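You operate a simulated robot arm through the tools that you are given. There is no shell and no other tool.

Carry out the task below with a simulated robot arm. There is one attempt and no reset: what you move stays moved.

TASK
Fit the silver bolt from the M12 drawer in the M12 bush and tighten it.
Fine: shut the drawer; run it down by hand, then the blue tee wrench until green; stand the wrench back.

It is judged by the outcome, as a careful person would: the job done as asked, and still so three seconds after it is handed in. It fails if anything else is knocked over, pushed out of place, dropped, spilled or broken.

THE ROBOT
A 6-joint arm with a fingered hand, fixed in place. Base frame: the origin is at the foot of the arm, x ahead of it, y to its left, z up. Readings come in mm, degrees, newtons and seconds.
With the tool pointing down near the work surface it reaches from about 100 to 800 mm from the base axis. Its first joint turns from -166.0 to 166.0 degrees. Payload 5 kg.
The tool frame sits at the grasp point between the pads (the TCP): z along the fingers, y along the line on which they close. The tips reach 36 mm beyond it. The gripper opens to 120 mm. The gripper's body begins 42 mm behind the TCP. The gripper is a hand of 4 fingers: y runs from the thumb to the fingers, the wrist lies at [-19, -123, -211] in the tool frame, and closing takes about 1.5 s.
Orientation is told as [roll, pitch, yaw] about the base's x, y, z axes, in that order, counted from this pose: with the fingers straight down and the wrist toward the robot, the tool's x, y and z point along [0, 1, 0], [1, 0, 0] and [0, 0, -1] of the base frame.

THE INTERFACE
- The arm moves only by the tool drive_tool. Its argument "plan" is text: rows parted by semicolons, each of 6 numbers parted by spaces: the shift along the base's x, y, z in units of 300 mm (1.0 is 300 mm), then the turn, a rotation vector about the base's x, y, z in units of 120 degrees (1.0 is 120 degrees). In form: x y z rx ry rz; .... A call has 1 to 20 rows; each row is the pose to reach, as a shift and turn from the pose commanded when the call began. "gripper" is the gripper command, from -1 (shut) to 1 (fully open), values between in proportion, set as the call begins (left out, the last holds). A call with a number of a shift or a turn outside -1 to 1 is refused whole. A row lasts 0.2 s, in which the tool goes at most 50 mm and 8.6 degrees; a call with a longer step from one row to the next is refused whole, and so is a gripper value outside its range. Where a pose cannot be reached the arm comes as near as it can. A force on the tool above 40 N (or 10 N above the force at the start of the call, whichever is more), or a blocked arm, ends the call early, and 0.2 s more pass. The fingers move at their own pace (about 45 mm/s each) and stop on an object; they squeeze with about 28 N. The grip force told is the motor's: it shows also when the fingers shut on nothing. Time passes only in rows, and 0.2 s behind the last, so rows that repeat a pose let the fingers close. The reply holds the time, the measured pose of the TCP, the force on the tool along the base axes, the opening and the grip force, in the units named above and with some noise, with the torque about the TCP (base axes, N m) and any sound that the robot's microphone picked up.
- Cameras (640 x 400 px; columns grow to the right, rows downward): "scene" is fixed at [219.6, 498.3, 1750.7]; the picture's right is [-0.99, -0.15, 0.00], its down [-0.10, 0.64, -0.77] and it looks along [0.12, -0.76, -0.64] (base axes); focal length 370 px, centre (320, 200). "wrist" rides on the gripper at [73, -101, -142] in the tool frame; the picture's right is [-0.79, 0.29, -0.54], its down [-0.56, -0.70, 0.44] and it looks along [-0.25, 0.65, 0.71] (tool axes); focal length 280 px, centre (320, 200). There is no depth. A picture from a camera that has moved, and an enlarged one, comes with that camera's place and axes in the base frame and with its lens.
- camera(camera): a new picture of that camera. It takes no simulated time.
- lift_body(by): slides the trunk up (or, below 0, down) by that many mm; the arm rides with it, the base frame stays. It gives what a move gives, with no picture.
- move_fingers(index, middle, ring, thumb_bend, thumb_turn): sets how far each is bent, from 0 (flat) to 1 (curled in); at 0.3 the hand is open as for a grip, at 0.7 the pads meet at the TCP. One left out holds its place. A second passes; each finger stops where it meets its share of the squeeze, and holds until it gets a number again. A gripper value or a shape takes the hand back. It gives what a move gives, with no picture; readings hold the bend of each and the force on the fingers (four entries, about 0 where the hand has none), thumb and palm. thumb_turn goes from beside the hand (0) to across from the fingers (1), as for a grip.
- set_grasp(shape): the hand has 4 fingers and takes this shape, open, in about a second: jaw (thumb against the fingers, like two jaws); tri (thumb and two fingers); tip (a fingertip pinch); poke (one finger out to press); point (the index stretched); flat (the hand flat); cup (the hand cupped); fist (a fist). The gripper value then closes the fingers along that shape, each until it touches; the sizes above hold for jaw. It gives what a move gives, with no picture.
- inspect(camera, box): a new picture of the part [left, top, right, bottom] of that camera's present view, enlarged. It takes no simulated time.
- finish_job(): hands the job in; it is judged then, once.

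Places have to be worked out from the pictures, the camera data and where the tool is seen. Open the gripper and draw the arm clear of the work before you hand the job in, unless the task says otherwise.

The tools are called after "Call:" as name(argument=value, ...) on one line, values as JSON. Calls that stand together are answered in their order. drive_tool: Moves the arm, as the interface text tells. Its arguments: {"type":"object","properties":{"plan":{"type":"string"},"gripper":{"type":"number"}},"required":["plan"]} The other tools are called the same way: lift_body (by) slides the trunk up or down; set_grasp (shape) gives the hand a shape; move_fingers (index, middle, ring, thumb_bend, thumb_turn) moves the fingers one by one; camera (camera) takes a picture; inspect (camera, box) takes an enlarged picture of a part of a camera's view; finish_job () hands the job in.

At the start:

```text
time: 0.0
ee_pos: [328.3, -636.0, 1336.1]
tool_rot: [0.0, 0.0, -0.1]
ft_force: [0.1, 0.1, 0.0]
torque: [0.0, 0.01, -0.02]
gripper_width: 119.5
grip_force: 0.1
shape: jaw
bend: [0.3, 0.3, 0.3, 0.3, 0.98]
finger forces: [0.1, 0.0, 0.1, 0.0, 0.0, 0.0]
trunk travel left (down, up): [-788.0, 52.0]
```

scene: 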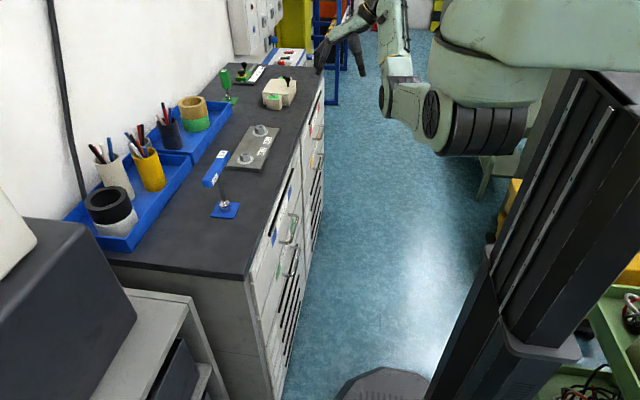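
wrist: 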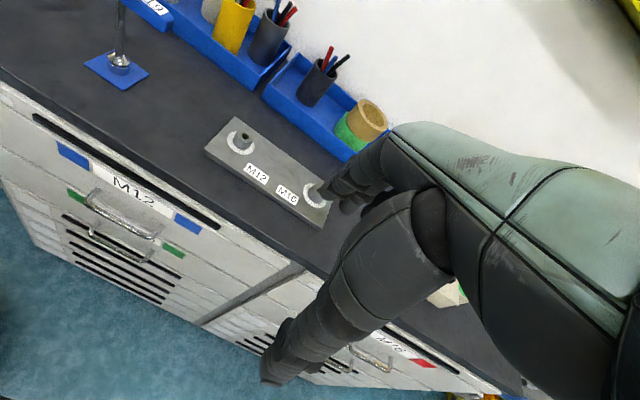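

I'll look closely at the scene and at the wrist view before moving.

Call:
inspect(camera="scene", box=[180, 40, 340, 240])

Call:
inspect(camera="wrist", box=[0, 0, 400, 250])

Call:
inspect(camera="scene", box=[220, 140, 340, 400])

```text
2.00 times, centred on (260, 140) of scene
camera zoom: at [219.6, 498.3, 1750.7], right [-0.99, -0.15, 0.0], down [-0.1, 0.64, -0.77], along [0.12, -0.76, -0.64], focal length 739 px, centre (440, 320)
```

zoom: 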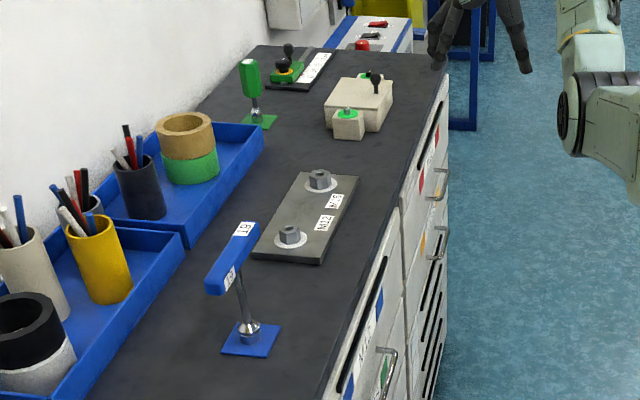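

```text
1.60 times, centred on (200, 125) of wrist
camera zoom: at [226.5, -564.1, 1479.7], right [0.29, -0.79, 0.54], down [-0.7, -0.56, -0.44], along [0.65, -0.25, -0.71], focal length 449 px, centre (512, 320)
```

zoom: 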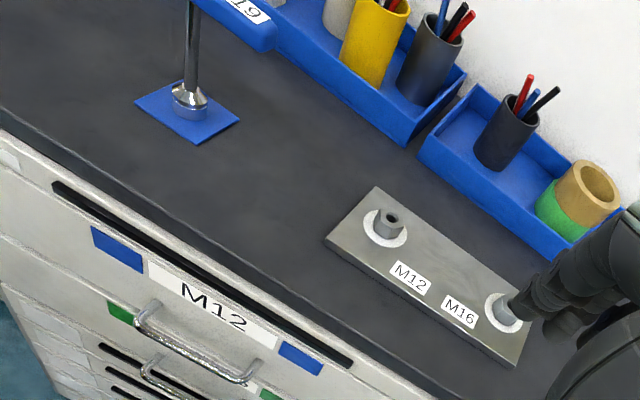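

```text
1.54 times, centred on (280, 270) of scene
camera zoom: at [219.6, 498.3, 1750.7], right [-0.99, -0.15, 0.0], down [-0.1, 0.64, -0.77], along [0.12, -0.76, -0.64], focal length 569 px, centre (382, 92)
```

zoom: 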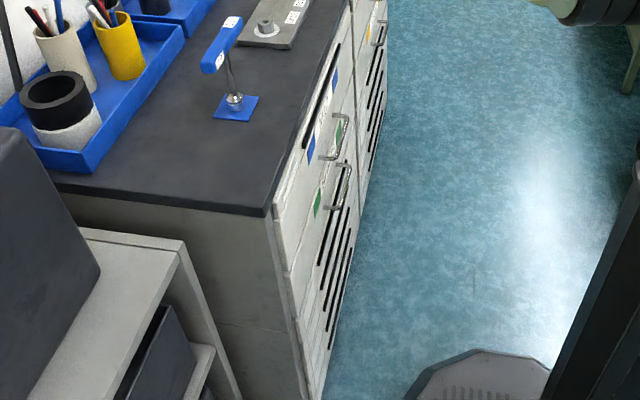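

Bench top seems to be at z≈1020, with the drawers facing the robot (−x). I move the hand toward −x and +y for a better wrist view of the drawer fronts.

Call:
drive_tool(plan="-0.1 0.1 0 0 0 0; -0.2 0.2 0 0 0 0; -0.3 0.3 0 0 0 0; -0.3 0.45 0 0 0 0; -0.3 0.6 0 0 0 0; -0.3 0.7 0 0 0 0")

Call:
camera(camera="wrist")

Call:
camera(camera="scene")

```text
time: 1.4
ee_pos: [324.8, -568.5, 1235.3]
tool_rot: [-0.3, -0.1, -0.1]
ft_force: [0.2, 0.0, -0.2]
torque: [-0.01, 0.01, -0.02]
gripper_width: 120.0
grip_force: 0.1
shape: jaw
bend: [0.3, 0.3, 0.3, 0.3, 0.98]
finger forces: [0.0, 0.1, 0.1, 0.0, 0.0, 0.0]
out of reach, approached as far as the arm can: row 1, 2, 3, 4, 5, 6
trunk travel left (down, up): [-788.0, 52.0]
```

```text
taken
camera wrist: at [224.0, -496.6, 1376.5], right [0.29, -0.79, 0.55], down [-0.7, -0.56, -0.44], along [0.65, -0.26, -0.71], focal length 280 px, centre (320, 200)
```

wrist: 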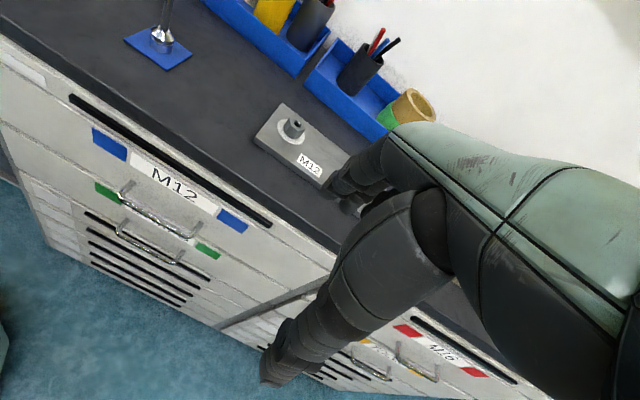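

```text
taken
```

scene: 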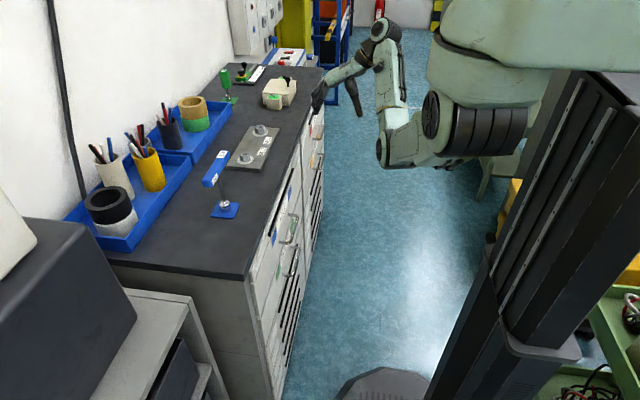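

The arm's reach is limited at this trunk height (it ended at 325, −568, 1235). The hand stays clear of the drawer fronts (x≈460), so I lower the trunk partway to gain reach.

Call:
lift_body(by=-150)

Call:
camera(camera="wrist")

Call:
camera(camera="scene")

```text
time: 3.1
ee_pos: [323.6, -570.3, 1084.2]
tool_rot: [-0.1, -0.2, -0.1]
ft_force: [0.0, -0.9, -0.3]
torque: [-0.01, 0.0, 0.02]
gripper_width: 119.8
grip_force: 0.0
shape: jaw
bend: [0.3, 0.3, 0.3, 0.3, 0.98]
finger forces: [0.1, 0.0, 0.0, 0.0, 0.0, 0.0]
trunk travel left (down, up): [-638.0, 202.0]
```

```text
taken
camera wrist: at [223.0, -498.8, 1226.0], right [0.29, -0.79, 0.54], down [-0.7, -0.56, -0.44], along [0.65, -0.25, -0.71], focal length 280 px, centre (320, 200)
```

wrist: 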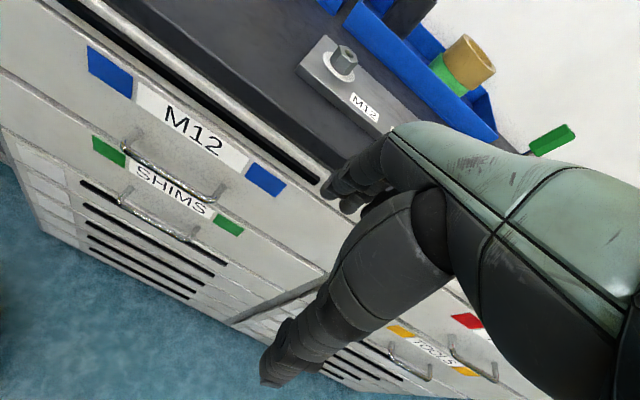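

```text
taken
```

scene: 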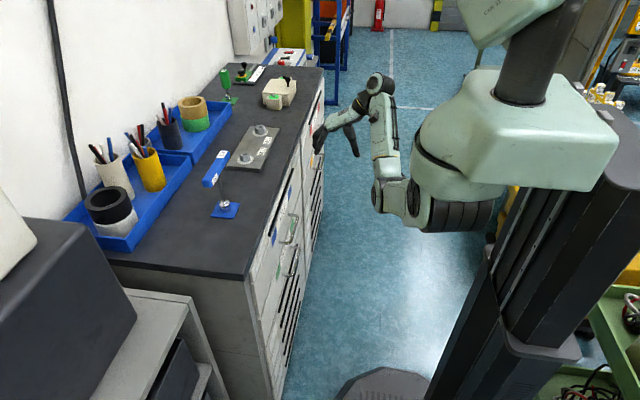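

The M12 drawer is the upper one of the left stack: I estimate its handle bar centre at (467, −405, 800), running along y. I lower the trunk further and then move in y.

Call:
lift_body(by=-170)

Call:
drive_tool(plan="0 0.15 0 0 0 0; 0 0.3 0 0 0 0; 0 0.45 0 0 0 0; 0 0.54 0 0 0 0; 0 0.54 0 0 0 0")

Call:
camera(camera="wrist")

Call:
camera(camera="scene")

```text
time: 5.1
ee_pos: [325.2, -569.8, 915.2]
tool_rot: [-0.1, -0.1, -0.1]
ft_force: [0.7, -0.3, -0.7]
torque: [0.0, 0.0, -0.02]
gripper_width: 120.0
grip_force: 0.1
shape: jaw
bend: [0.3, 0.3, 0.3, 0.3, 0.98]
finger forces: [0.0, 0.0, 0.0, 0.0, 0.0, 0.0]
trunk travel left (down, up): [-468.0, 372.0]
```

```text
time: 6.3
ee_pos: [366.9, -450.5, 856.9]
tool_rot: [-0.2, -0.5, -0.3]
ft_force: [-4.4, -0.2, 3.2]
torque: [-0.04, -0.21, -0.14]
gripper_width: 118.9
grip_force: 0.0
shape: jaw
bend: [0.3, 0.31, 0.3, 0.3, 0.98]
finger forces: [0.0, 4.9, 0.0, 0.0, 0.0, 0.0]
out of reach, approached as far as the arm can: row 1, 2, 3, 4, 5
trunk travel left (down, up): [-468.0, 372.0]
```

```text
taken
camera wrist: at [263.6, -377.5, 997.9], right [0.28, -0.79, 0.55], down [-0.7, -0.56, -0.45], along [0.66, -0.26, -0.71], focal length 280 px, centre (320, 200)
```

wrist: 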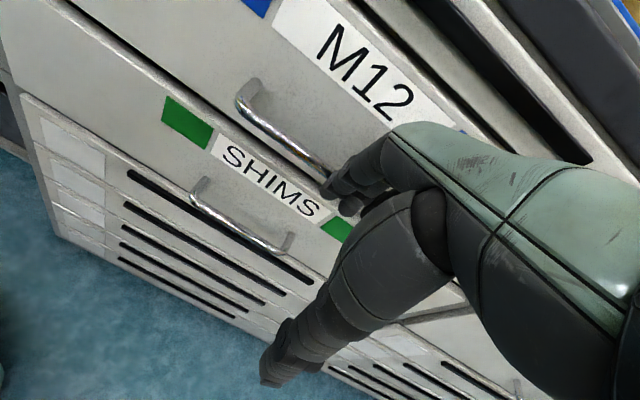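

```text
taken
```

scene: 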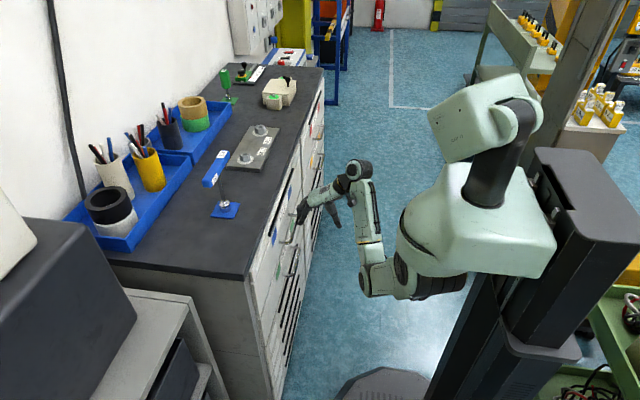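

The hand is too close to the shoulder (arm folded), and the middle finger is lightly touching the M12 handle from the front (x≈437). I raise the trunk to free it and give the arm more room, then check again.

Call:
lift_body(by=170)

Call:
drive_tool(plan="0 0 0 0 0 0")

```text
time: 8.2
ee_pos: [366.6, -450.5, 1025.6]
tool_rot: [-0.2, -0.3, -0.3]
ft_force: [0.3, 0.0, -0.4]
torque: [-0.01, 0.01, 0.01]
gripper_width: 119.8
grip_force: 0.0
shape: jaw
bend: [0.3, 0.3, 0.3, 0.3, 0.98]
finger forces: [0.0, 0.0, 0.1, 0.0, 0.1, 0.0]
trunk travel left (down, up): [-638.0, 202.0]
```

```text
time: 8.6
ee_pos: [367.2, -450.2, 1026.0]
tool_rot: [-0.1, -0.4, -0.2]
ft_force: [0.0, 0.1, -0.7]
torque: [-0.02, 0.01, 0.02]
gripper_width: 119.6
grip_force: 0.0
shape: jaw
bend: [0.3, 0.3, 0.3, 0.3, 0.98]
finger forces: [0.1, 0.0, 0.0, 0.0, 0.0, 0.1]
trunk travel left (down, up): [-638.0, 202.0]
```

Free of contact. I look at the handle and bush from here.

Call:
camera(camera="wrist")

Call:
inspect(camera="scene", box=[220, 140, 380, 300])

```text
taken
camera wrist: at [264.4, -377.8, 1167.4], right [0.28, -0.79, 0.55], down [-0.7, -0.56, -0.45], along [0.66, -0.26, -0.71], focal length 280 px, centre (320, 200)
```

wrist: 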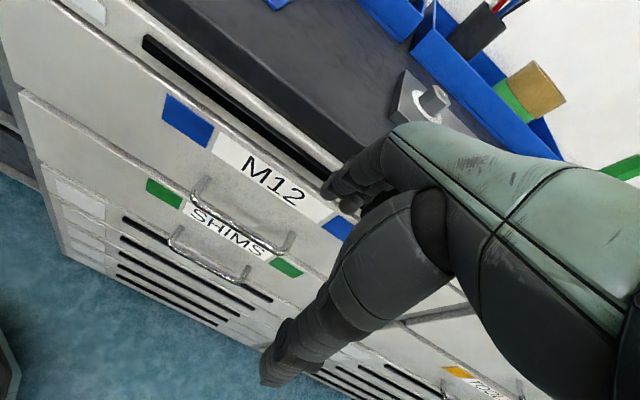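

```text
2.50 times, centred on (300, 220) of scene
camera zoom: at [219.6, 498.3, 1750.7], right [-0.99, -0.15, 0.0], down [-0.1, 0.64, -0.77], along [0.12, -0.76, -0.64], focal length 924 px, centre (370, 150)
```

zoom: 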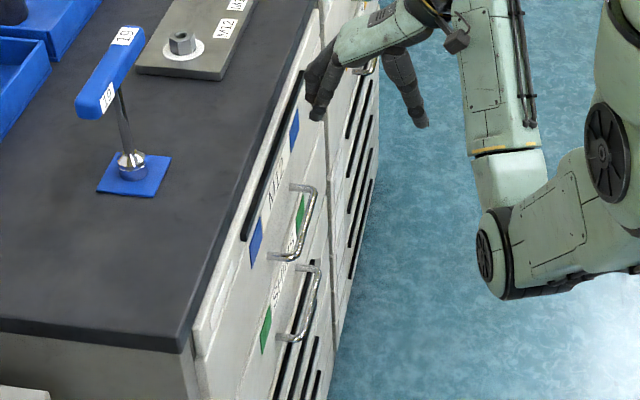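

The M12 handle bar is about (455, y −338…−475, z≈840), standing ~35 mm off the drawer face (x≈490). I'll pitch the hand −60° so that the fingers come forward over the bar, at a safe standoff x≈350.

Call:
drive_tool(plan="-0.007 0.018 -0.073 0 -0.0625 0; -0.014 0.037 -0.147 0 -0.125 0; -0.021 0.055 -0.22 0 -0.1875 0; -0.028 0.073 -0.293 0 -0.25 0; -0.035 0.092 -0.367 0 -0.3125 0; -0.042 0.11 -0.44 0 -0.375 0; -0.05 0.128 -0.513 0 -0.4375 0; -0.057 0.147 -0.587 0 -0.5 0; -0.057 0.147 -0.587 0 -0.5 0")

Call:
camera(camera="wrist")

Call:
inspect(camera="scene", box=[220, 140, 380, 300])

```text
time: 10.6
ee_pos: [347.3, -405.6, 852.5]
tool_rot: [0.0, -60.4, -0.2]
ft_force: [-0.4, 0.4, 0.4]
torque: [-0.01, 0.02, 0.02]
gripper_width: 119.9
grip_force: 0.0
shape: jaw
bend: [0.3, 0.3, 0.3, 0.3, 0.98]
finger forces: [0.0, 0.0, 0.1, 0.0, 0.1, 0.1]
trunk travel left (down, up): [-638.0, 202.0]
```

```text
taken
camera wrist: at [174.5, -333.4, 834.0], right [-0.33, -0.79, 0.52], down [0.04, -0.56, -0.83], along [0.94, -0.26, 0.22], focal length 280 px, centre (320, 200)
```

wrist: 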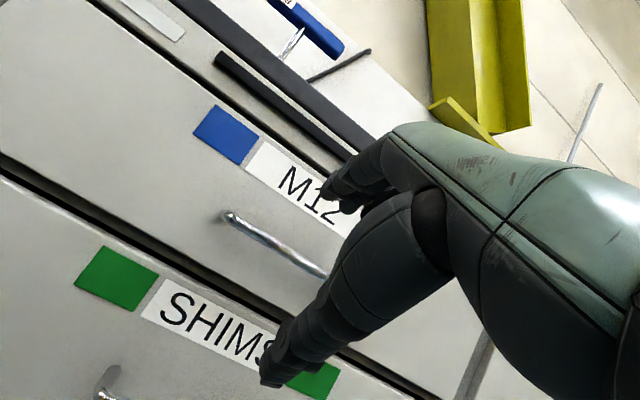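

```text
2.50 times, centred on (300, 220) of scene
camera zoom: at [219.6, 498.3, 1750.7], right [-0.99, -0.15, 0.0], down [-0.1, 0.64, -0.77], along [0.12, -0.76, -0.64], focal length 924 px, centre (370, 150)
```

zoom: 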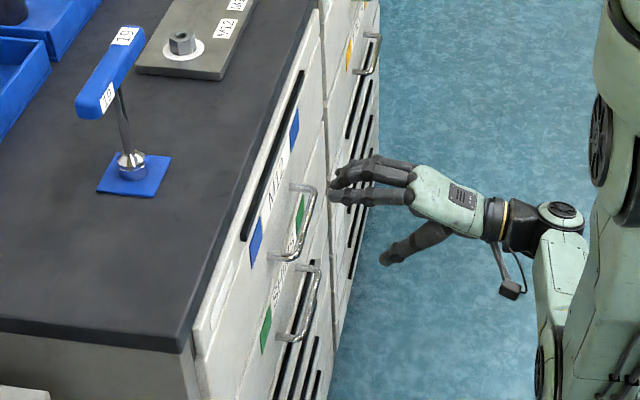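

The bar lies at (≈455, y −341…, z≈836). I move to a pre-grasp point on the line along the tool axis, partly closing the hand to ~50 mm, then look.

Call:
drive_tool(plan="0.02 0 0.06 0 0 0; 0.047 0 0.127 0 0 0; 0.047 0 0.127 0 0 0; 0.047 0 0.127 0 0 0; 0.047 0 0.127 0 0 0", gripper=-0.167)

Call:
camera(camera="wrist")

Call:
inspect(camera="scene", box=[260, 180, 340, 260])

```text
time: 11.8
ee_pos: [363.5, -407.9, 890.4]
tool_rot: [0.2, -60.3, -0.4]
ft_force: [-0.3, -0.8, 0.2]
torque: [-0.01, 0.03, 0.0]
gripper_width: 50.3
grip_force: 0.0
shape: jaw
bend: [0.74, 0.48, 0.46, 0.72, 1.0]
finger forces: [0.0, 0.1, 0.1, 0.1, 0.0, 0.0]
trunk travel left (down, up): [-638.0, 202.0]
```

```text
taken
camera wrist: at [189.8, -335.2, 871.7], right [-0.33, -0.79, 0.52], down [0.04, -0.56, -0.83], along [0.94, -0.26, 0.21], focal length 280 px, centre (320, 200)
```

wrist: 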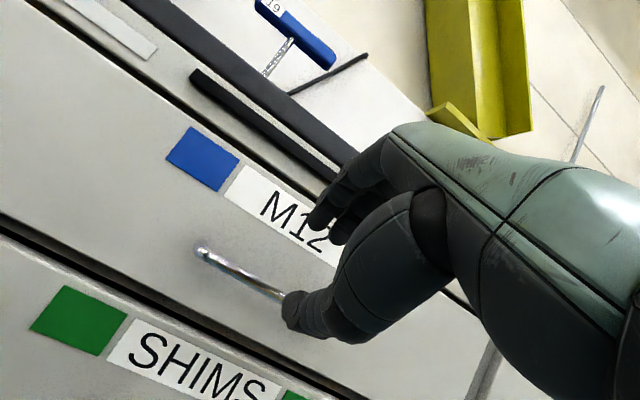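

```text
5.00 times, centred on (300, 220) of scene
camera zoom: at [219.6, 498.3, 1750.7], right [-0.99, -0.15, 0.0], down [-0.1, 0.64, -0.77], along [0.12, -0.76, -0.64], focal length 1848 px, centre (420, 100)
```

zoom: 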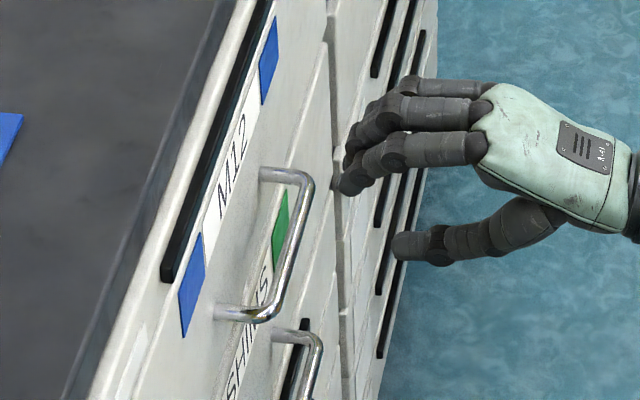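

Pre-grasp aligned; bar refined at z≈833. I advance along the tool axis onto the bar in small steps.

Call:
drive_tool(plan="0.046 0 -0.029 0 0 0; 0.093 0 -0.057 0 0 0; 0.139 0 -0.086 0 0 0; 0.186 0 -0.114 0 0 0; 0.232 0 -0.143 0 0 0")

Call:
camera(camera="wrist")

Call:
inspect(camera="scene", box=[260, 180, 340, 260])

```text
time: 13.0
ee_pos: [434.6, -407.3, 847.2]
tool_rot: [0.1, -60.3, -0.3]
ft_force: [0.8, 0.5, 0.1]
torque: [-0.01, -0.01, 0.02]
gripper_width: 50.3
grip_force: 0.0
shape: jaw
bend: [0.74, 0.48, 0.46, 0.72, 1.0]
finger forces: [0.0, 0.0, 0.0, 0.1, 0.1, 0.0]
trunk travel left (down, up): [-638.0, 202.0]
```

```text
taken
camera wrist: at [260.6, -334.2, 829.1], right [-0.33, -0.79, 0.52], down [0.04, -0.56, -0.83], along [0.94, -0.26, 0.21], focal length 280 px, centre (320, 200)
```

wrist: 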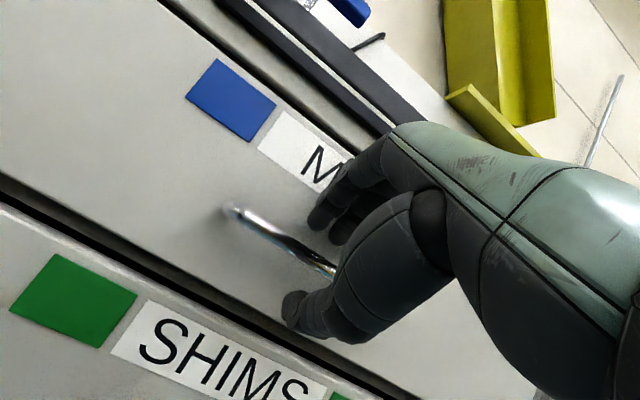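

```text
5.00 times, centred on (300, 220) of scene
camera zoom: at [219.6, 498.3, 1750.7], right [-0.99, -0.15, 0.0], down [-0.1, 0.64, -0.77], along [0.12, -0.76, -0.64], focal length 1848 px, centre (420, 100)
```

zoom: 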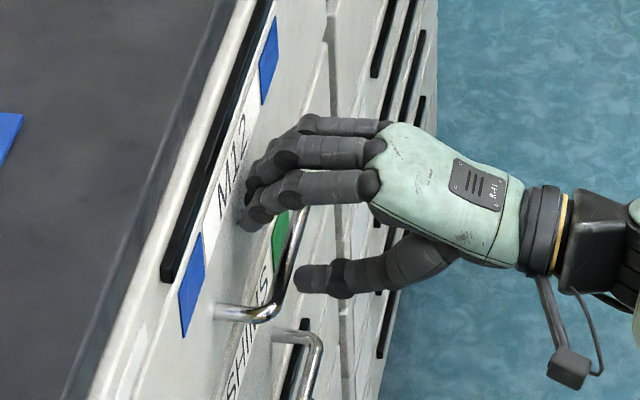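

The bar lies between the fingers and the thumb. I close on it.

Call:
drive_tool(plan="0 0 0 0 0 0; 0 0 0 0 0 0; 0 0 0 0 0 0; 0 0 0 0 0 0; 0 0 0 0 0 0; 0 0 0 0 0 0", gripper=-1)

Call:
inspect(camera="scene", box=[260, 180, 340, 260])

Call:
camera(camera="wrist")

```text
time: 14.4
ee_pos: [434.4, -406.0, 845.9]
tool_rot: [0.2, -60.3, -0.4]
ft_force: [0.9, -1.0, -3.6]
torque: [-0.11, 0.03, 0.03]
gripper_width: 5.5
grip_force: 28.0
shape: jaw
bend: [0.7, 0.7, 0.7, 0.74, 1.0]
finger forces: [12.2, 5.2, 2.9, 0.1, 24.1, 0.0]
trunk travel left (down, up): [-638.0, 202.0]
```

```text
5.00 times, centred on (300, 220) of scene
camera zoom: at [219.6, 498.3, 1750.7], right [-0.99, -0.15, 0.0], down [-0.1, 0.64, -0.77], along [0.12, -0.76, -0.64], focal length 1848 px, centre (420, 100)
```

zoom: 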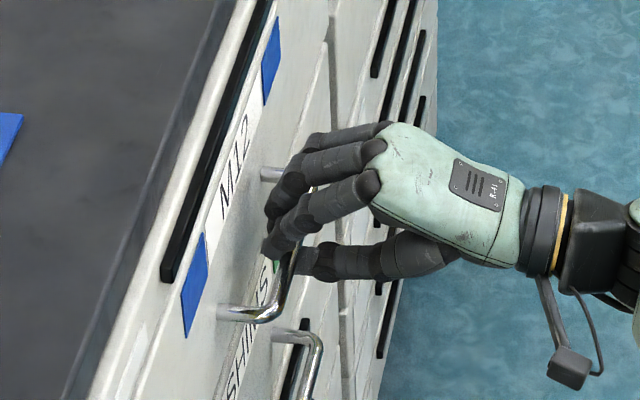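

```text
taken
camera wrist: at [260.4, -334.2, 829.1], right [-0.33, -0.79, 0.52], down [0.03, -0.56, -0.83], along [0.94, -0.26, 0.21], focal length 280 px, centre (320, 200)
```

wrist: 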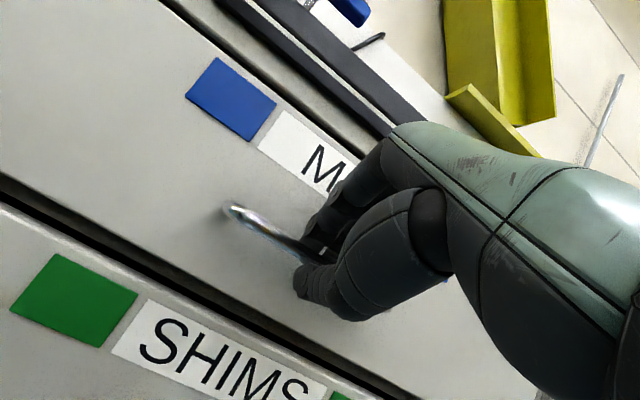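

Grip holds (28 N). I pull the drawer gently toward −x, 150 mm.

Call:
drive_tool(plan="-0.05 0 0 0 0 0; -0.1 0 0 0 0 0; -0.15 0 0 0 0 0; -0.2 0 0 0 0 0; -0.25 0 0 0 0 0; -0.3 0 0 0 0 0; -0.35 0 0 0 0 0; -0.4 0 0 0 0 0; -0.45 0 0 0 0 0; -0.5 0 0 0 0 0")

Call:
camera(camera="scene")

Call:
camera(camera="wrist")

```text
time: 16.6
ee_pos: [284.1, -406.2, 843.8]
tool_rot: [0.4, -60.1, -0.4]
ft_force: [-0.8, 4.9, -4.9]
torque: [0.0, 0.07, 0.13]
gripper_width: 5.8
grip_force: 28.1
shape: jaw
bend: [0.7, 0.7, 0.7, 0.75, 1.0]
finger forces: [12.7, 5.7, 3.0, 0.0, 24.2, 0.0]
trunk travel left (down, up): [-638.0, 202.0]
```

```text
taken
```

scene: 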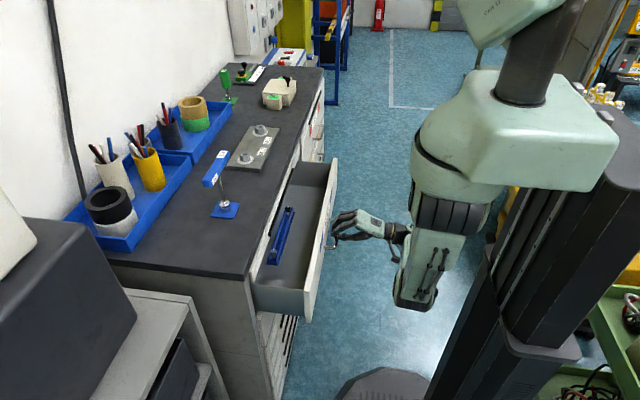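

```text
taken
camera wrist: at [110.0, -334.5, 827.5], right [-0.33, -0.79, 0.52], down [0.04, -0.56, -0.83], along [0.94, -0.26, 0.21], focal length 280 px, centre (320, 200)
```

wrist: 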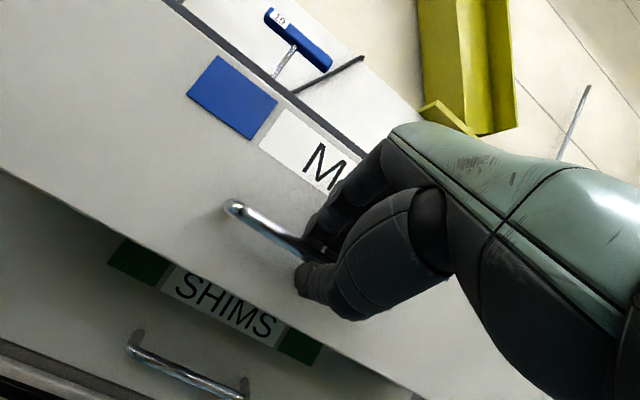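

Drawer is open 150 mm. I zoom in on its contents, where a blue rack is visible.

Call:
inspect(camera="scene", box=[250, 150, 350, 320])

Call:
inspect(camera="scene", box=[260, 200, 300, 270])

```text
2.35 times, centred on (300, 235) of scene
camera zoom: at [219.6, 498.3, 1750.7], right [-0.99, -0.15, 0.0], down [-0.1, 0.64, -0.77], along [0.12, -0.76, -0.64], focal length 870 px, centre (367, 118)
```

zoom: 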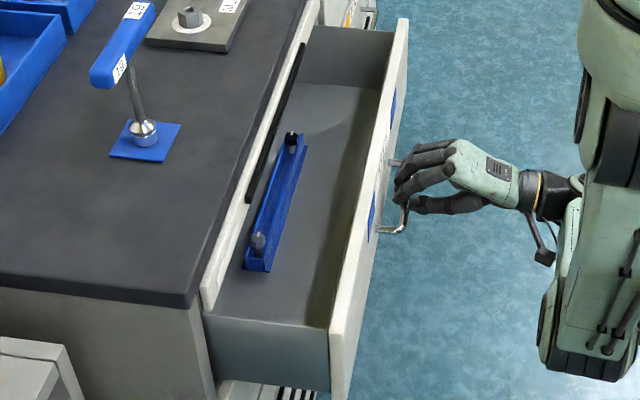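

```text
5.71 times, centred on (280, 235) of scene
camera zoom: at [219.6, 498.3, 1750.7], right [-0.99, -0.15, 0.0], down [-0.1, 0.64, -0.77], along [0.12, -0.76, -0.64], focal length 2112 px, centre (549, 0)
```

zoom: 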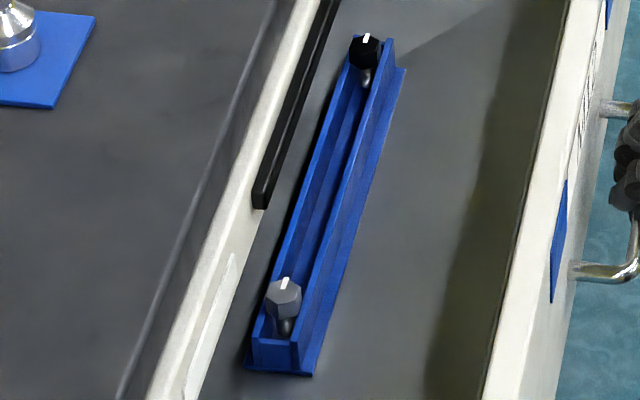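

Silver bolt is at the near (+y) end of the rack, black bolt at the far end. The rack is still close under the bench edge, so I pull the drawer slowly a further 90 mm if it allows.

Call:
drive_tool(plan="-0.03 0 0 0 0 0; -0.06 0 0 0 0 0; -0.09 0 0 0 0 0; -0.12 0 0 0 0 0; -0.15 0 0 0 0 0; -0.18 0 0 0 0 0; -0.21 0 0 0 0 0; -0.24 0 0 0 0 0; -0.27 0 0 0 0 0; -0.3 0 0 0 0 0")

Call:
camera(camera="scene")

```text
time: 18.8
ee_pos: [193.5, -406.4, 845.5]
tool_rot: [0.2, -60.2, -0.4]
ft_force: [0.3, 5.0, -10.8]
torque: [-0.02, 0.18, 0.17]
gripper_width: 6.3
grip_force: 28.4
shape: jaw
bend: [0.7, 0.7, 0.7, 0.75, 1.0]
finger forces: [12.2, 5.8, 2.9, 0.0, 25.9, 0.0]
trunk travel left (down, up): [-638.0, 202.0]
```

```text
taken
```

scene: 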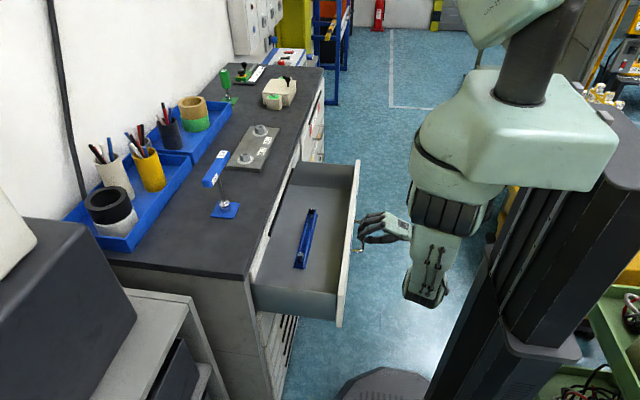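

Drawer is now open 240 mm, rack accessible. I open the hand to 50 mm and back off along the tool axis.

Call:
drive_tool(plan="0 0 0 0 0 0; 0 0 0 0 0 0; 0 0 0 0 0 0; -0.03 0 0.017 0 0 0; -0.06 0 0.035 0 0 0; -0.09 0 0.052 0 0 0; -0.12 0 0.069 0 0 0; -0.15 0 0.087 0 0 0; -0.18 0 0.104 0 0 0", gripper=-0.1)

Call:
camera(camera="scene")

Call:
camera(camera="wrist")

```text
time: 20.8
ee_pos: [136.9, -405.0, 877.7]
tool_rot: [0.1, -60.3, -0.2]
ft_force: [0.2, 0.2, 0.0]
torque: [0.02, 0.01, 0.03]
gripper_width: 53.5
grip_force: 0.1
shape: jaw
bend: [0.74, 0.47, 0.44, 0.72, 1.0]
finger forces: [0.0, 0.1, 0.0, 0.0, 0.0, 0.1]
trunk travel left (down, up): [-638.0, 202.0]
```

```text
taken
```

scene: 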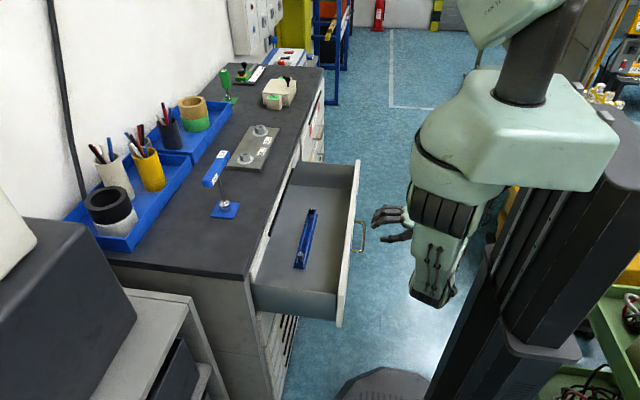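

```text
taken
camera wrist: at [-37.4, -332.9, 860.6], right [-0.33, -0.79, 0.52], down [0.04, -0.56, -0.83], along [0.94, -0.26, 0.21], focal length 280 px, centre (320, 200)
```

wrist: 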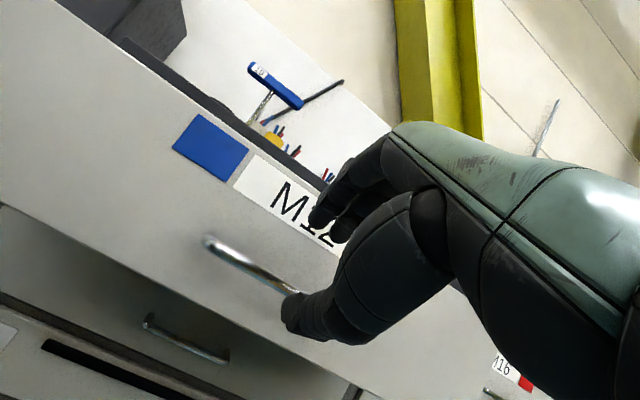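

Hand is clear of the handle. I raise the trunk 190 mm to get above the drawer with good arm room.

Call:
lift_body(by=190)

Call:
drive_tool(plan="0.04 0.01 0.02 0 0.0625 0; 0.08 0.02 0.04 0 0.125 0; 0.12 0.03 0.06 0 0.1875 0; 0.16 0.04 0.08 0 0.25 0; 0.2 0.05 0.1 0 0.3125 0; 0.24 0.06 0.12 0 0.375 0; 0.28 0.08 0.14 0 0.4375 0; 0.32 0.1 0.15 0 0.5 0; 0.4 0.1 0.15 0 0.5 0; 0.4 0.1 0.15 0 0.5 0", gripper=0)

Call:
camera(camera="wrist")

Call:
camera(camera="scene")

```text
time: 22.9
ee_pos: [137.2, -405.6, 1067.2]
tool_rot: [0.0, -60.3, -0.5]
ft_force: [-0.4, -0.7, 0.3]
torque: [-0.01, 0.0, -0.03]
gripper_width: 53.5
grip_force: 0.2
shape: jaw
bend: [0.74, 0.47, 0.44, 0.72, 1.0]
finger forces: [0.0, 0.0, 0.0, 0.0, 0.0, 0.1]
trunk travel left (down, up): [-828.0, 12.0]
```

```text
time: 25.1
ee_pos: [256.2, -376.0, 1112.3]
tool_rot: [-0.2, -0.4, -0.3]
ft_force: [-0.8, 0.0, -0.1]
torque: [0.03, -0.05, -0.01]
gripper_width: 59.7
grip_force: 0.1
shape: jaw
bend: [0.74, 0.45, 0.42, 0.7, 1.0]
finger forces: [0.0, 0.1, 0.0, 0.0, 0.1, 0.0]
trunk travel left (down, up): [-828.0, 12.0]
```

```text
taken
camera wrist: at [154.7, -302.8, 1253.2], right [0.28, -0.79, 0.55], down [-0.7, -0.56, -0.44], along [0.66, -0.26, -0.71], focal length 280 px, centre (320, 200)
```

wrist: 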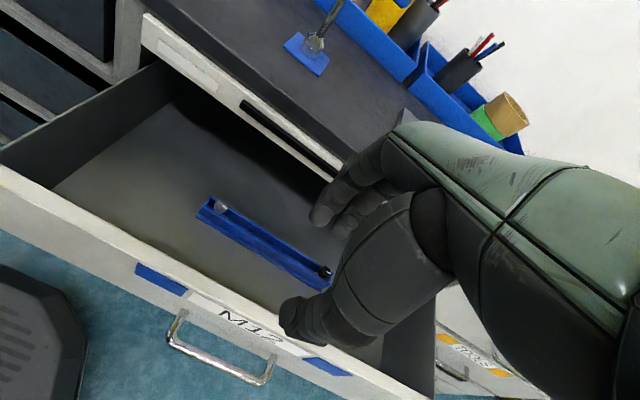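

```text
taken
```

scene: 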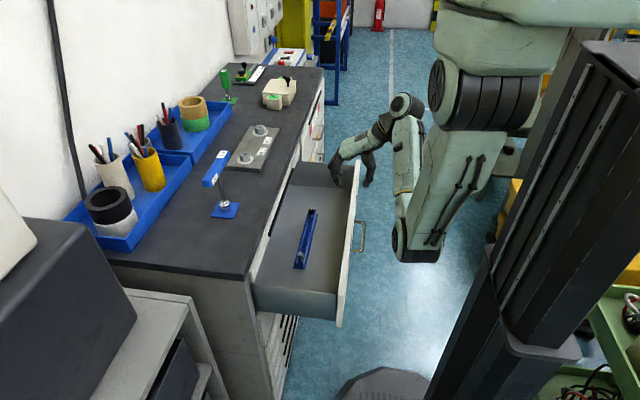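

Call:
inspect(camera="wrist", box=[170, 180, 350, 310])

Call:
inspect(camera="scene", box=[285, 200, 325, 275])

```text
3.08 times, centred on (260, 245) of wrist
camera zoom: at [154.7, -302.8, 1253.2], right [0.28, -0.79, 0.55], down [-0.7, -0.56, -0.44], along [0.66, -0.26, -0.71], focal length 863 px, centre (505, 62)
```

zoom: 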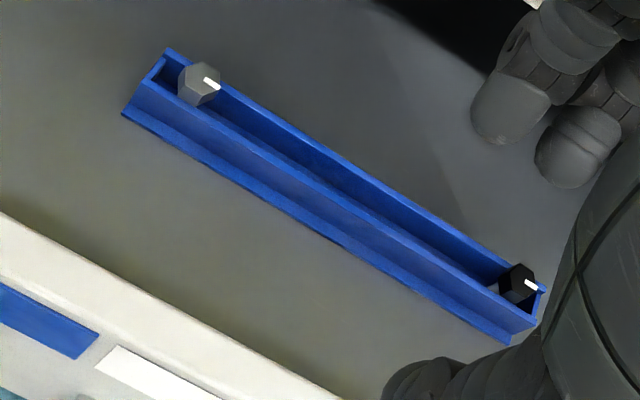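

```text
5.33 times, centred on (305, 238) of scene
camera zoom: at [219.6, 498.3, 1750.7], right [-0.99, -0.15, 0.0], down [-0.1, 0.64, -0.77], along [0.12, -0.76, -0.64], focal length 1971 px, centre (400, 0)
```

zoom: 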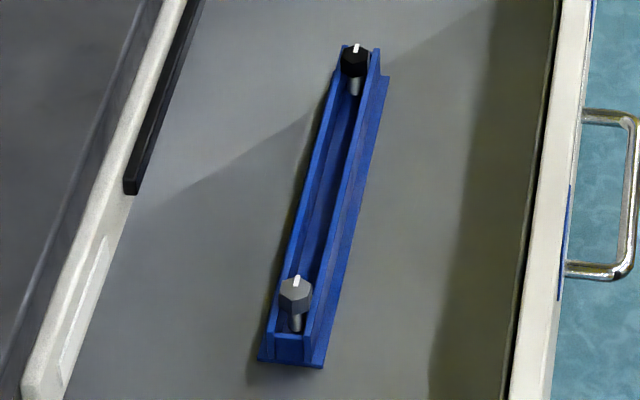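

Silver bolt head top is about (409, −300, 825), hex with a white mark, standing in the channel. I test the fingertip shapes up here in free air to see how they close.

Call:
set_grasp(shape="tri")

Call:
camera(camera="wrist")

Call:
inspect(camera="scene", box=[310, 80, 430, 200])

Call:
drive_tool(plan="0 0 0 0 0 0; 0 0 0 0 0 0; 0 0 0 0 0 0; 0 0 0 0 0 0; 0 0 0 0 0 0; 0 0 0 0 0 0; 0 0 0 0 0 0", gripper=-1)

Call:
camera(camera="wrist")

Call:
inspect(camera="scene", box=[310, 80, 430, 200])

```text
time: 26.0
ee_pos: [257.4, -374.8, 1111.2]
tool_rot: [-0.2, -0.2, -0.3]
ft_force: [-0.8, 0.4, 0.1]
torque: [-0.01, 0.0, -0.01]
gripper_width: 120.0
grip_force: 0.1
shape: tri
bend: [0.3, 0.3, 0.99, 0.3, 0.98]
finger forces: [0.1, 0.0, 0.1, 0.1, 0.1, 0.1]
trunk travel left (down, up): [-828.0, 12.0]
```

```text
taken
camera wrist: at [155.0, -302.9, 1253.0], right [0.28, -0.79, 0.55], down [-0.7, -0.56, -0.45], along [0.66, -0.26, -0.71], focal length 280 px, centre (320, 200)
```

wrist: 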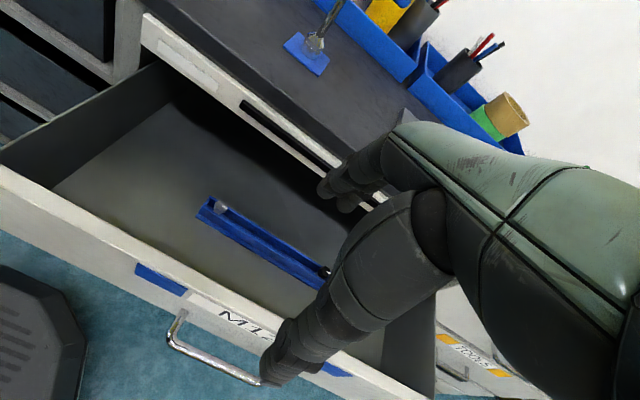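

```text
3.33 times, centred on (370, 140) of scene
camera zoom: at [219.6, 498.3, 1750.7], right [-0.99, -0.15, 0.0], down [-0.1, 0.64, -0.77], along [0.12, -0.76, -0.64], focal length 1232 px, centre (153, 400)
```

zoom: 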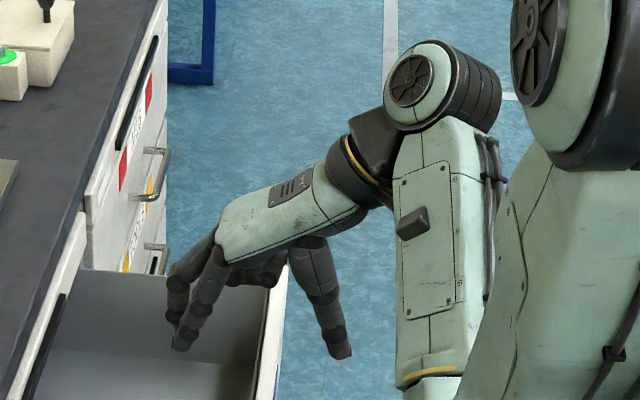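

```text
time: 27.6
ee_pos: [257.7, -375.1, 1111.3]
tool_rot: [-0.2, -0.3, -0.1]
ft_force: [-0.5, -0.3, 0.0]
torque: [0.02, 0.0, -0.01]
gripper_width: 0.0
grip_force: 7.9
shape: tri
bend: [0.7, 0.7, 0.99, 0.55, 1.0]
finger forces: [0.0, 0.0, 0.0, 0.0, 0.1, 0.0]
trunk travel left (down, up): [-828.0, 12.0]
```

```text
taken
camera wrist: at [154.8, -302.9, 1253.0], right [0.28, -0.79, 0.55], down [-0.7, -0.56, -0.45], along [0.66, -0.26, -0.71], focal length 280 px, centre (320, 200)
```

wrist: 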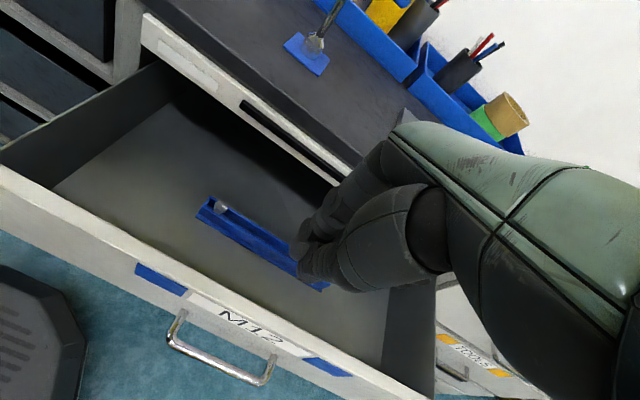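

```text
3.33 times, centred on (370, 140) of scene
camera zoom: at [219.6, 498.3, 1750.7], right [-0.99, -0.15, 0.0], down [-0.1, 0.64, -0.77], along [0.12, -0.76, -0.64], focal length 1232 px, centre (153, 400)
```

zoom: 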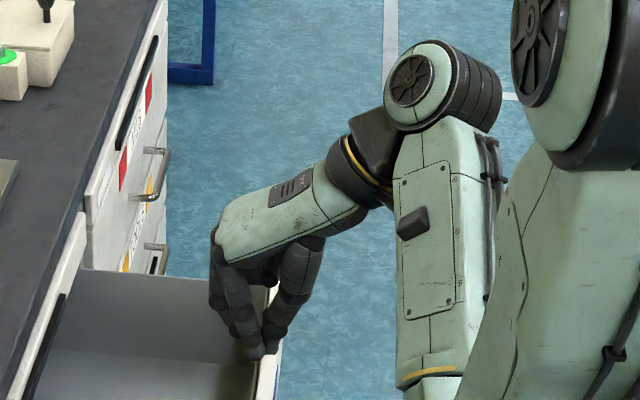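

In the tri shape the tips meet 36 mm below the TCP, as told. I open to ~55 mm and move near the bolt, above it and a little aside, for a close look.

Call:
drive_tool(plan="0.12 0.04 -0.05 0 0 0; 0.24 0.08 -0.1 0 0 0; 0.36 0.12 -0.18 0 0 0; 0.38 0.15 -0.3 0 0 0; 0.38 0.15 -0.42 0 0 0; 0.38 0.15 -0.5 0 0 0; 0.38 0.15 -0.55 0 0 0; 0.38 0.15 -0.55 0 0 0", gripper=-0.1)

Call:
camera(camera="wrist")

Call:
inspect(camera="scene", box=[260, 150, 380, 290])

```text
time: 29.4
ee_pos: [370.6, -329.4, 948.4]
tool_rot: [-0.3, -0.3, -0.1]
ft_force: [-0.1, -0.5, -0.3]
torque: [-0.01, 0.02, 0.01]
gripper_width: 53.8
grip_force: 0.1
shape: tri
bend: [0.74, 0.47, 0.99, 0.71, 1.0]
finger forces: [0.0, 0.0, 0.0, 0.0, 0.0, 0.0]
trunk travel left (down, up): [-828.0, 12.0]
```

```text
taken
camera wrist: at [268.4, -256.4, 1089.0], right [0.28, -0.79, 0.55], down [-0.7, -0.56, -0.45], along [0.66, -0.26, -0.71], focal length 280 px, centre (320, 200)
```

wrist: 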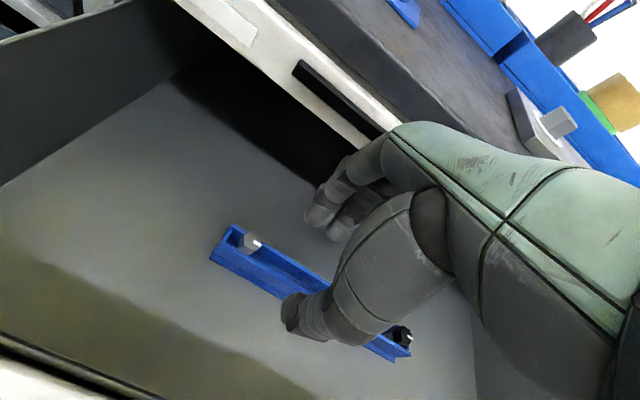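

```text
2.86 times, centred on (320, 220) of scene
camera zoom: at [219.6, 498.3, 1750.7], right [-0.99, -0.15, 0.0], down [-0.1, 0.64, -0.77], along [0.12, -0.76, -0.64], focal length 1056 px, centre (320, 143)
```

zoom: 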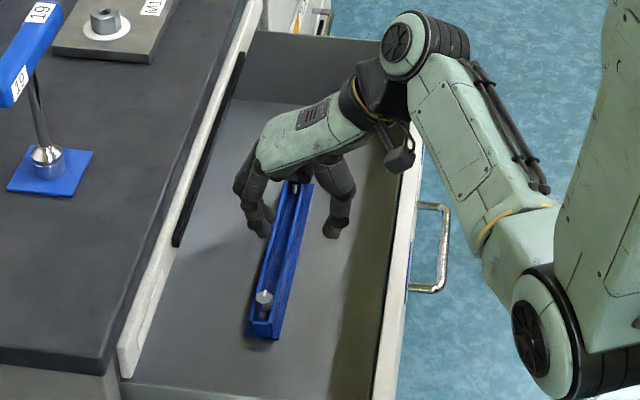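

Call:
inspect(camera="wrist", box=[200, 210, 290, 270])

```text
6.67 times, centred on (245, 240) of wrist
camera zoom: at [268.4, -256.4, 1089.0], right [0.28, -0.79, 0.55], down [-0.7, -0.56, -0.45], along [0.66, -0.26, -0.71], focal length 1869 px, centre (820, -67)
```

zoom: 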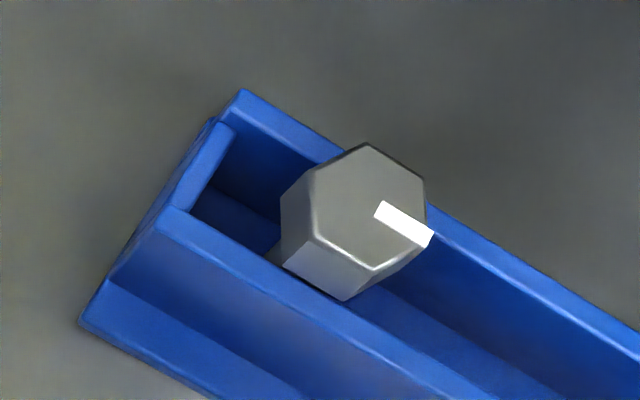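

Head top ≈ (410, −299, 815–830), corners along ±y so flats face ±x — good for closing along x. I move above it with tips still ~15–25 mm clear.

Call:
drive_tool(plan="0.065 0.05 -0.05 0 0 0; 0.13 0.1 -0.1 0 0 0; 0.13 0.1 -0.2 0 0 0; 0.13 0.1 -0.2 0 0 0")

Call:
camera(camera="wrist")

Call:
inspect(camera="scene", box=[260, 190, 340, 270])

```text
time: 30.4
ee_pos: [410.4, -298.0, 887.6]
tool_rot: [-0.2, -0.3, -0.2]
ft_force: [0.3, -1.3, -1.3]
torque: [-0.04, 0.01, 0.0]
gripper_width: 53.8
grip_force: 0.0
shape: tri
bend: [0.74, 0.47, 0.99, 0.71, 1.0]
finger forces: [0.1, 0.1, 0.0, 0.0, 0.0, 0.0]
trunk travel left (down, up): [-828.0, 12.0]
```

```text
taken
camera wrist: at [308.1, -225.1, 1028.9], right [0.28, -0.79, 0.55], down [-0.7, -0.56, -0.44], along [0.66, -0.26, -0.71], focal length 280 px, centre (320, 200)
```

wrist: 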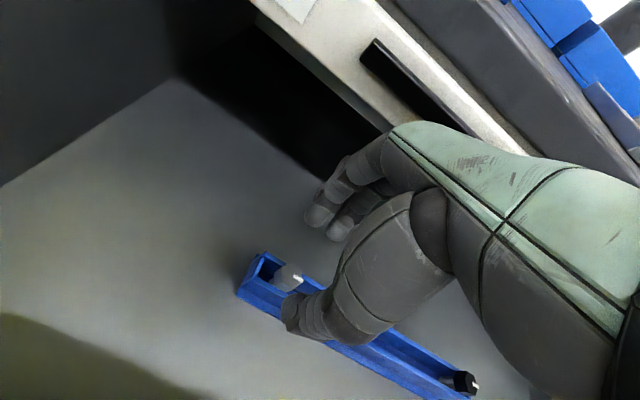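

```text
5.00 times, centred on (300, 230) of scene
camera zoom: at [219.6, 498.3, 1750.7], right [-0.99, -0.15, 0.0], down [-0.1, 0.64, -0.77], along [0.12, -0.76, -0.64], focal length 1848 px, centre (420, 50)
```

zoom: 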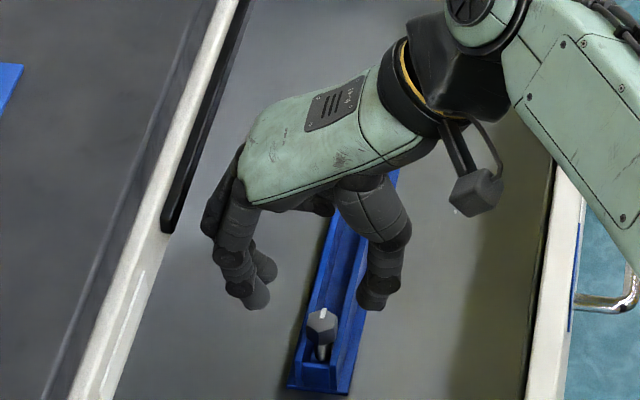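

Using both cameras, head top is about (407, −298, 826) and stands ~15 mm above the rack walls. I descend so the tips reach ~813 on either side of the head.

Call:
drive_tool(plan="-0.011 0 -0.04 0 0 0; -0.011 0 -0.08 0 0 0; -0.011 0 -0.11 0 0 0; -0.011 0 -0.128 0 0 0; -0.011 0 -0.128 0 0 0")

Call:
inspect(camera="wrist", box=[240, 180, 400, 340])

Call:
inspect(camera="scene", box=[280, 210, 320, 270])

```text
time: 31.6
ee_pos: [407.2, -300.1, 850.0]
tool_rot: [-0.1, -0.2, -0.2]
ft_force: [0.1, 0.1, -1.1]
torque: [-0.01, -0.01, 0.0]
gripper_width: 54.0
grip_force: 0.1
shape: tri
bend: [0.74, 0.47, 0.99, 0.71, 1.0]
finger forces: [0.0, 0.1, 0.1, 0.1, 0.0, 0.0]
trunk travel left (down, up): [-828.0, 12.0]
```

```text
2.50 times, centred on (320, 260) of wrist
camera zoom: at [305.7, -227.4, 991.7], right [0.28, -0.79, 0.55], down [-0.7, -0.56, -0.44], along [0.66, -0.26, -0.71], focal length 701 px, centre (320, 50)
```

zoom: 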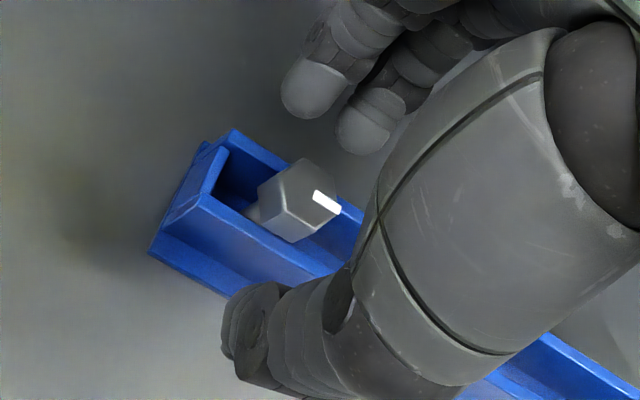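

```text
6.67 times, centred on (300, 240) of scene
camera zoom: at [219.6, 498.3, 1750.7], right [-0.99, -0.15, 0.0], down [-0.1, 0.64, -0.77], along [0.12, -0.76, -0.64], focal length 2464 px, centre (453, -67)
```

zoom: 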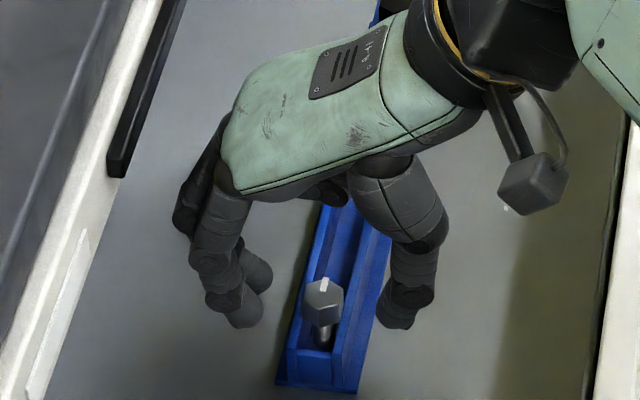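

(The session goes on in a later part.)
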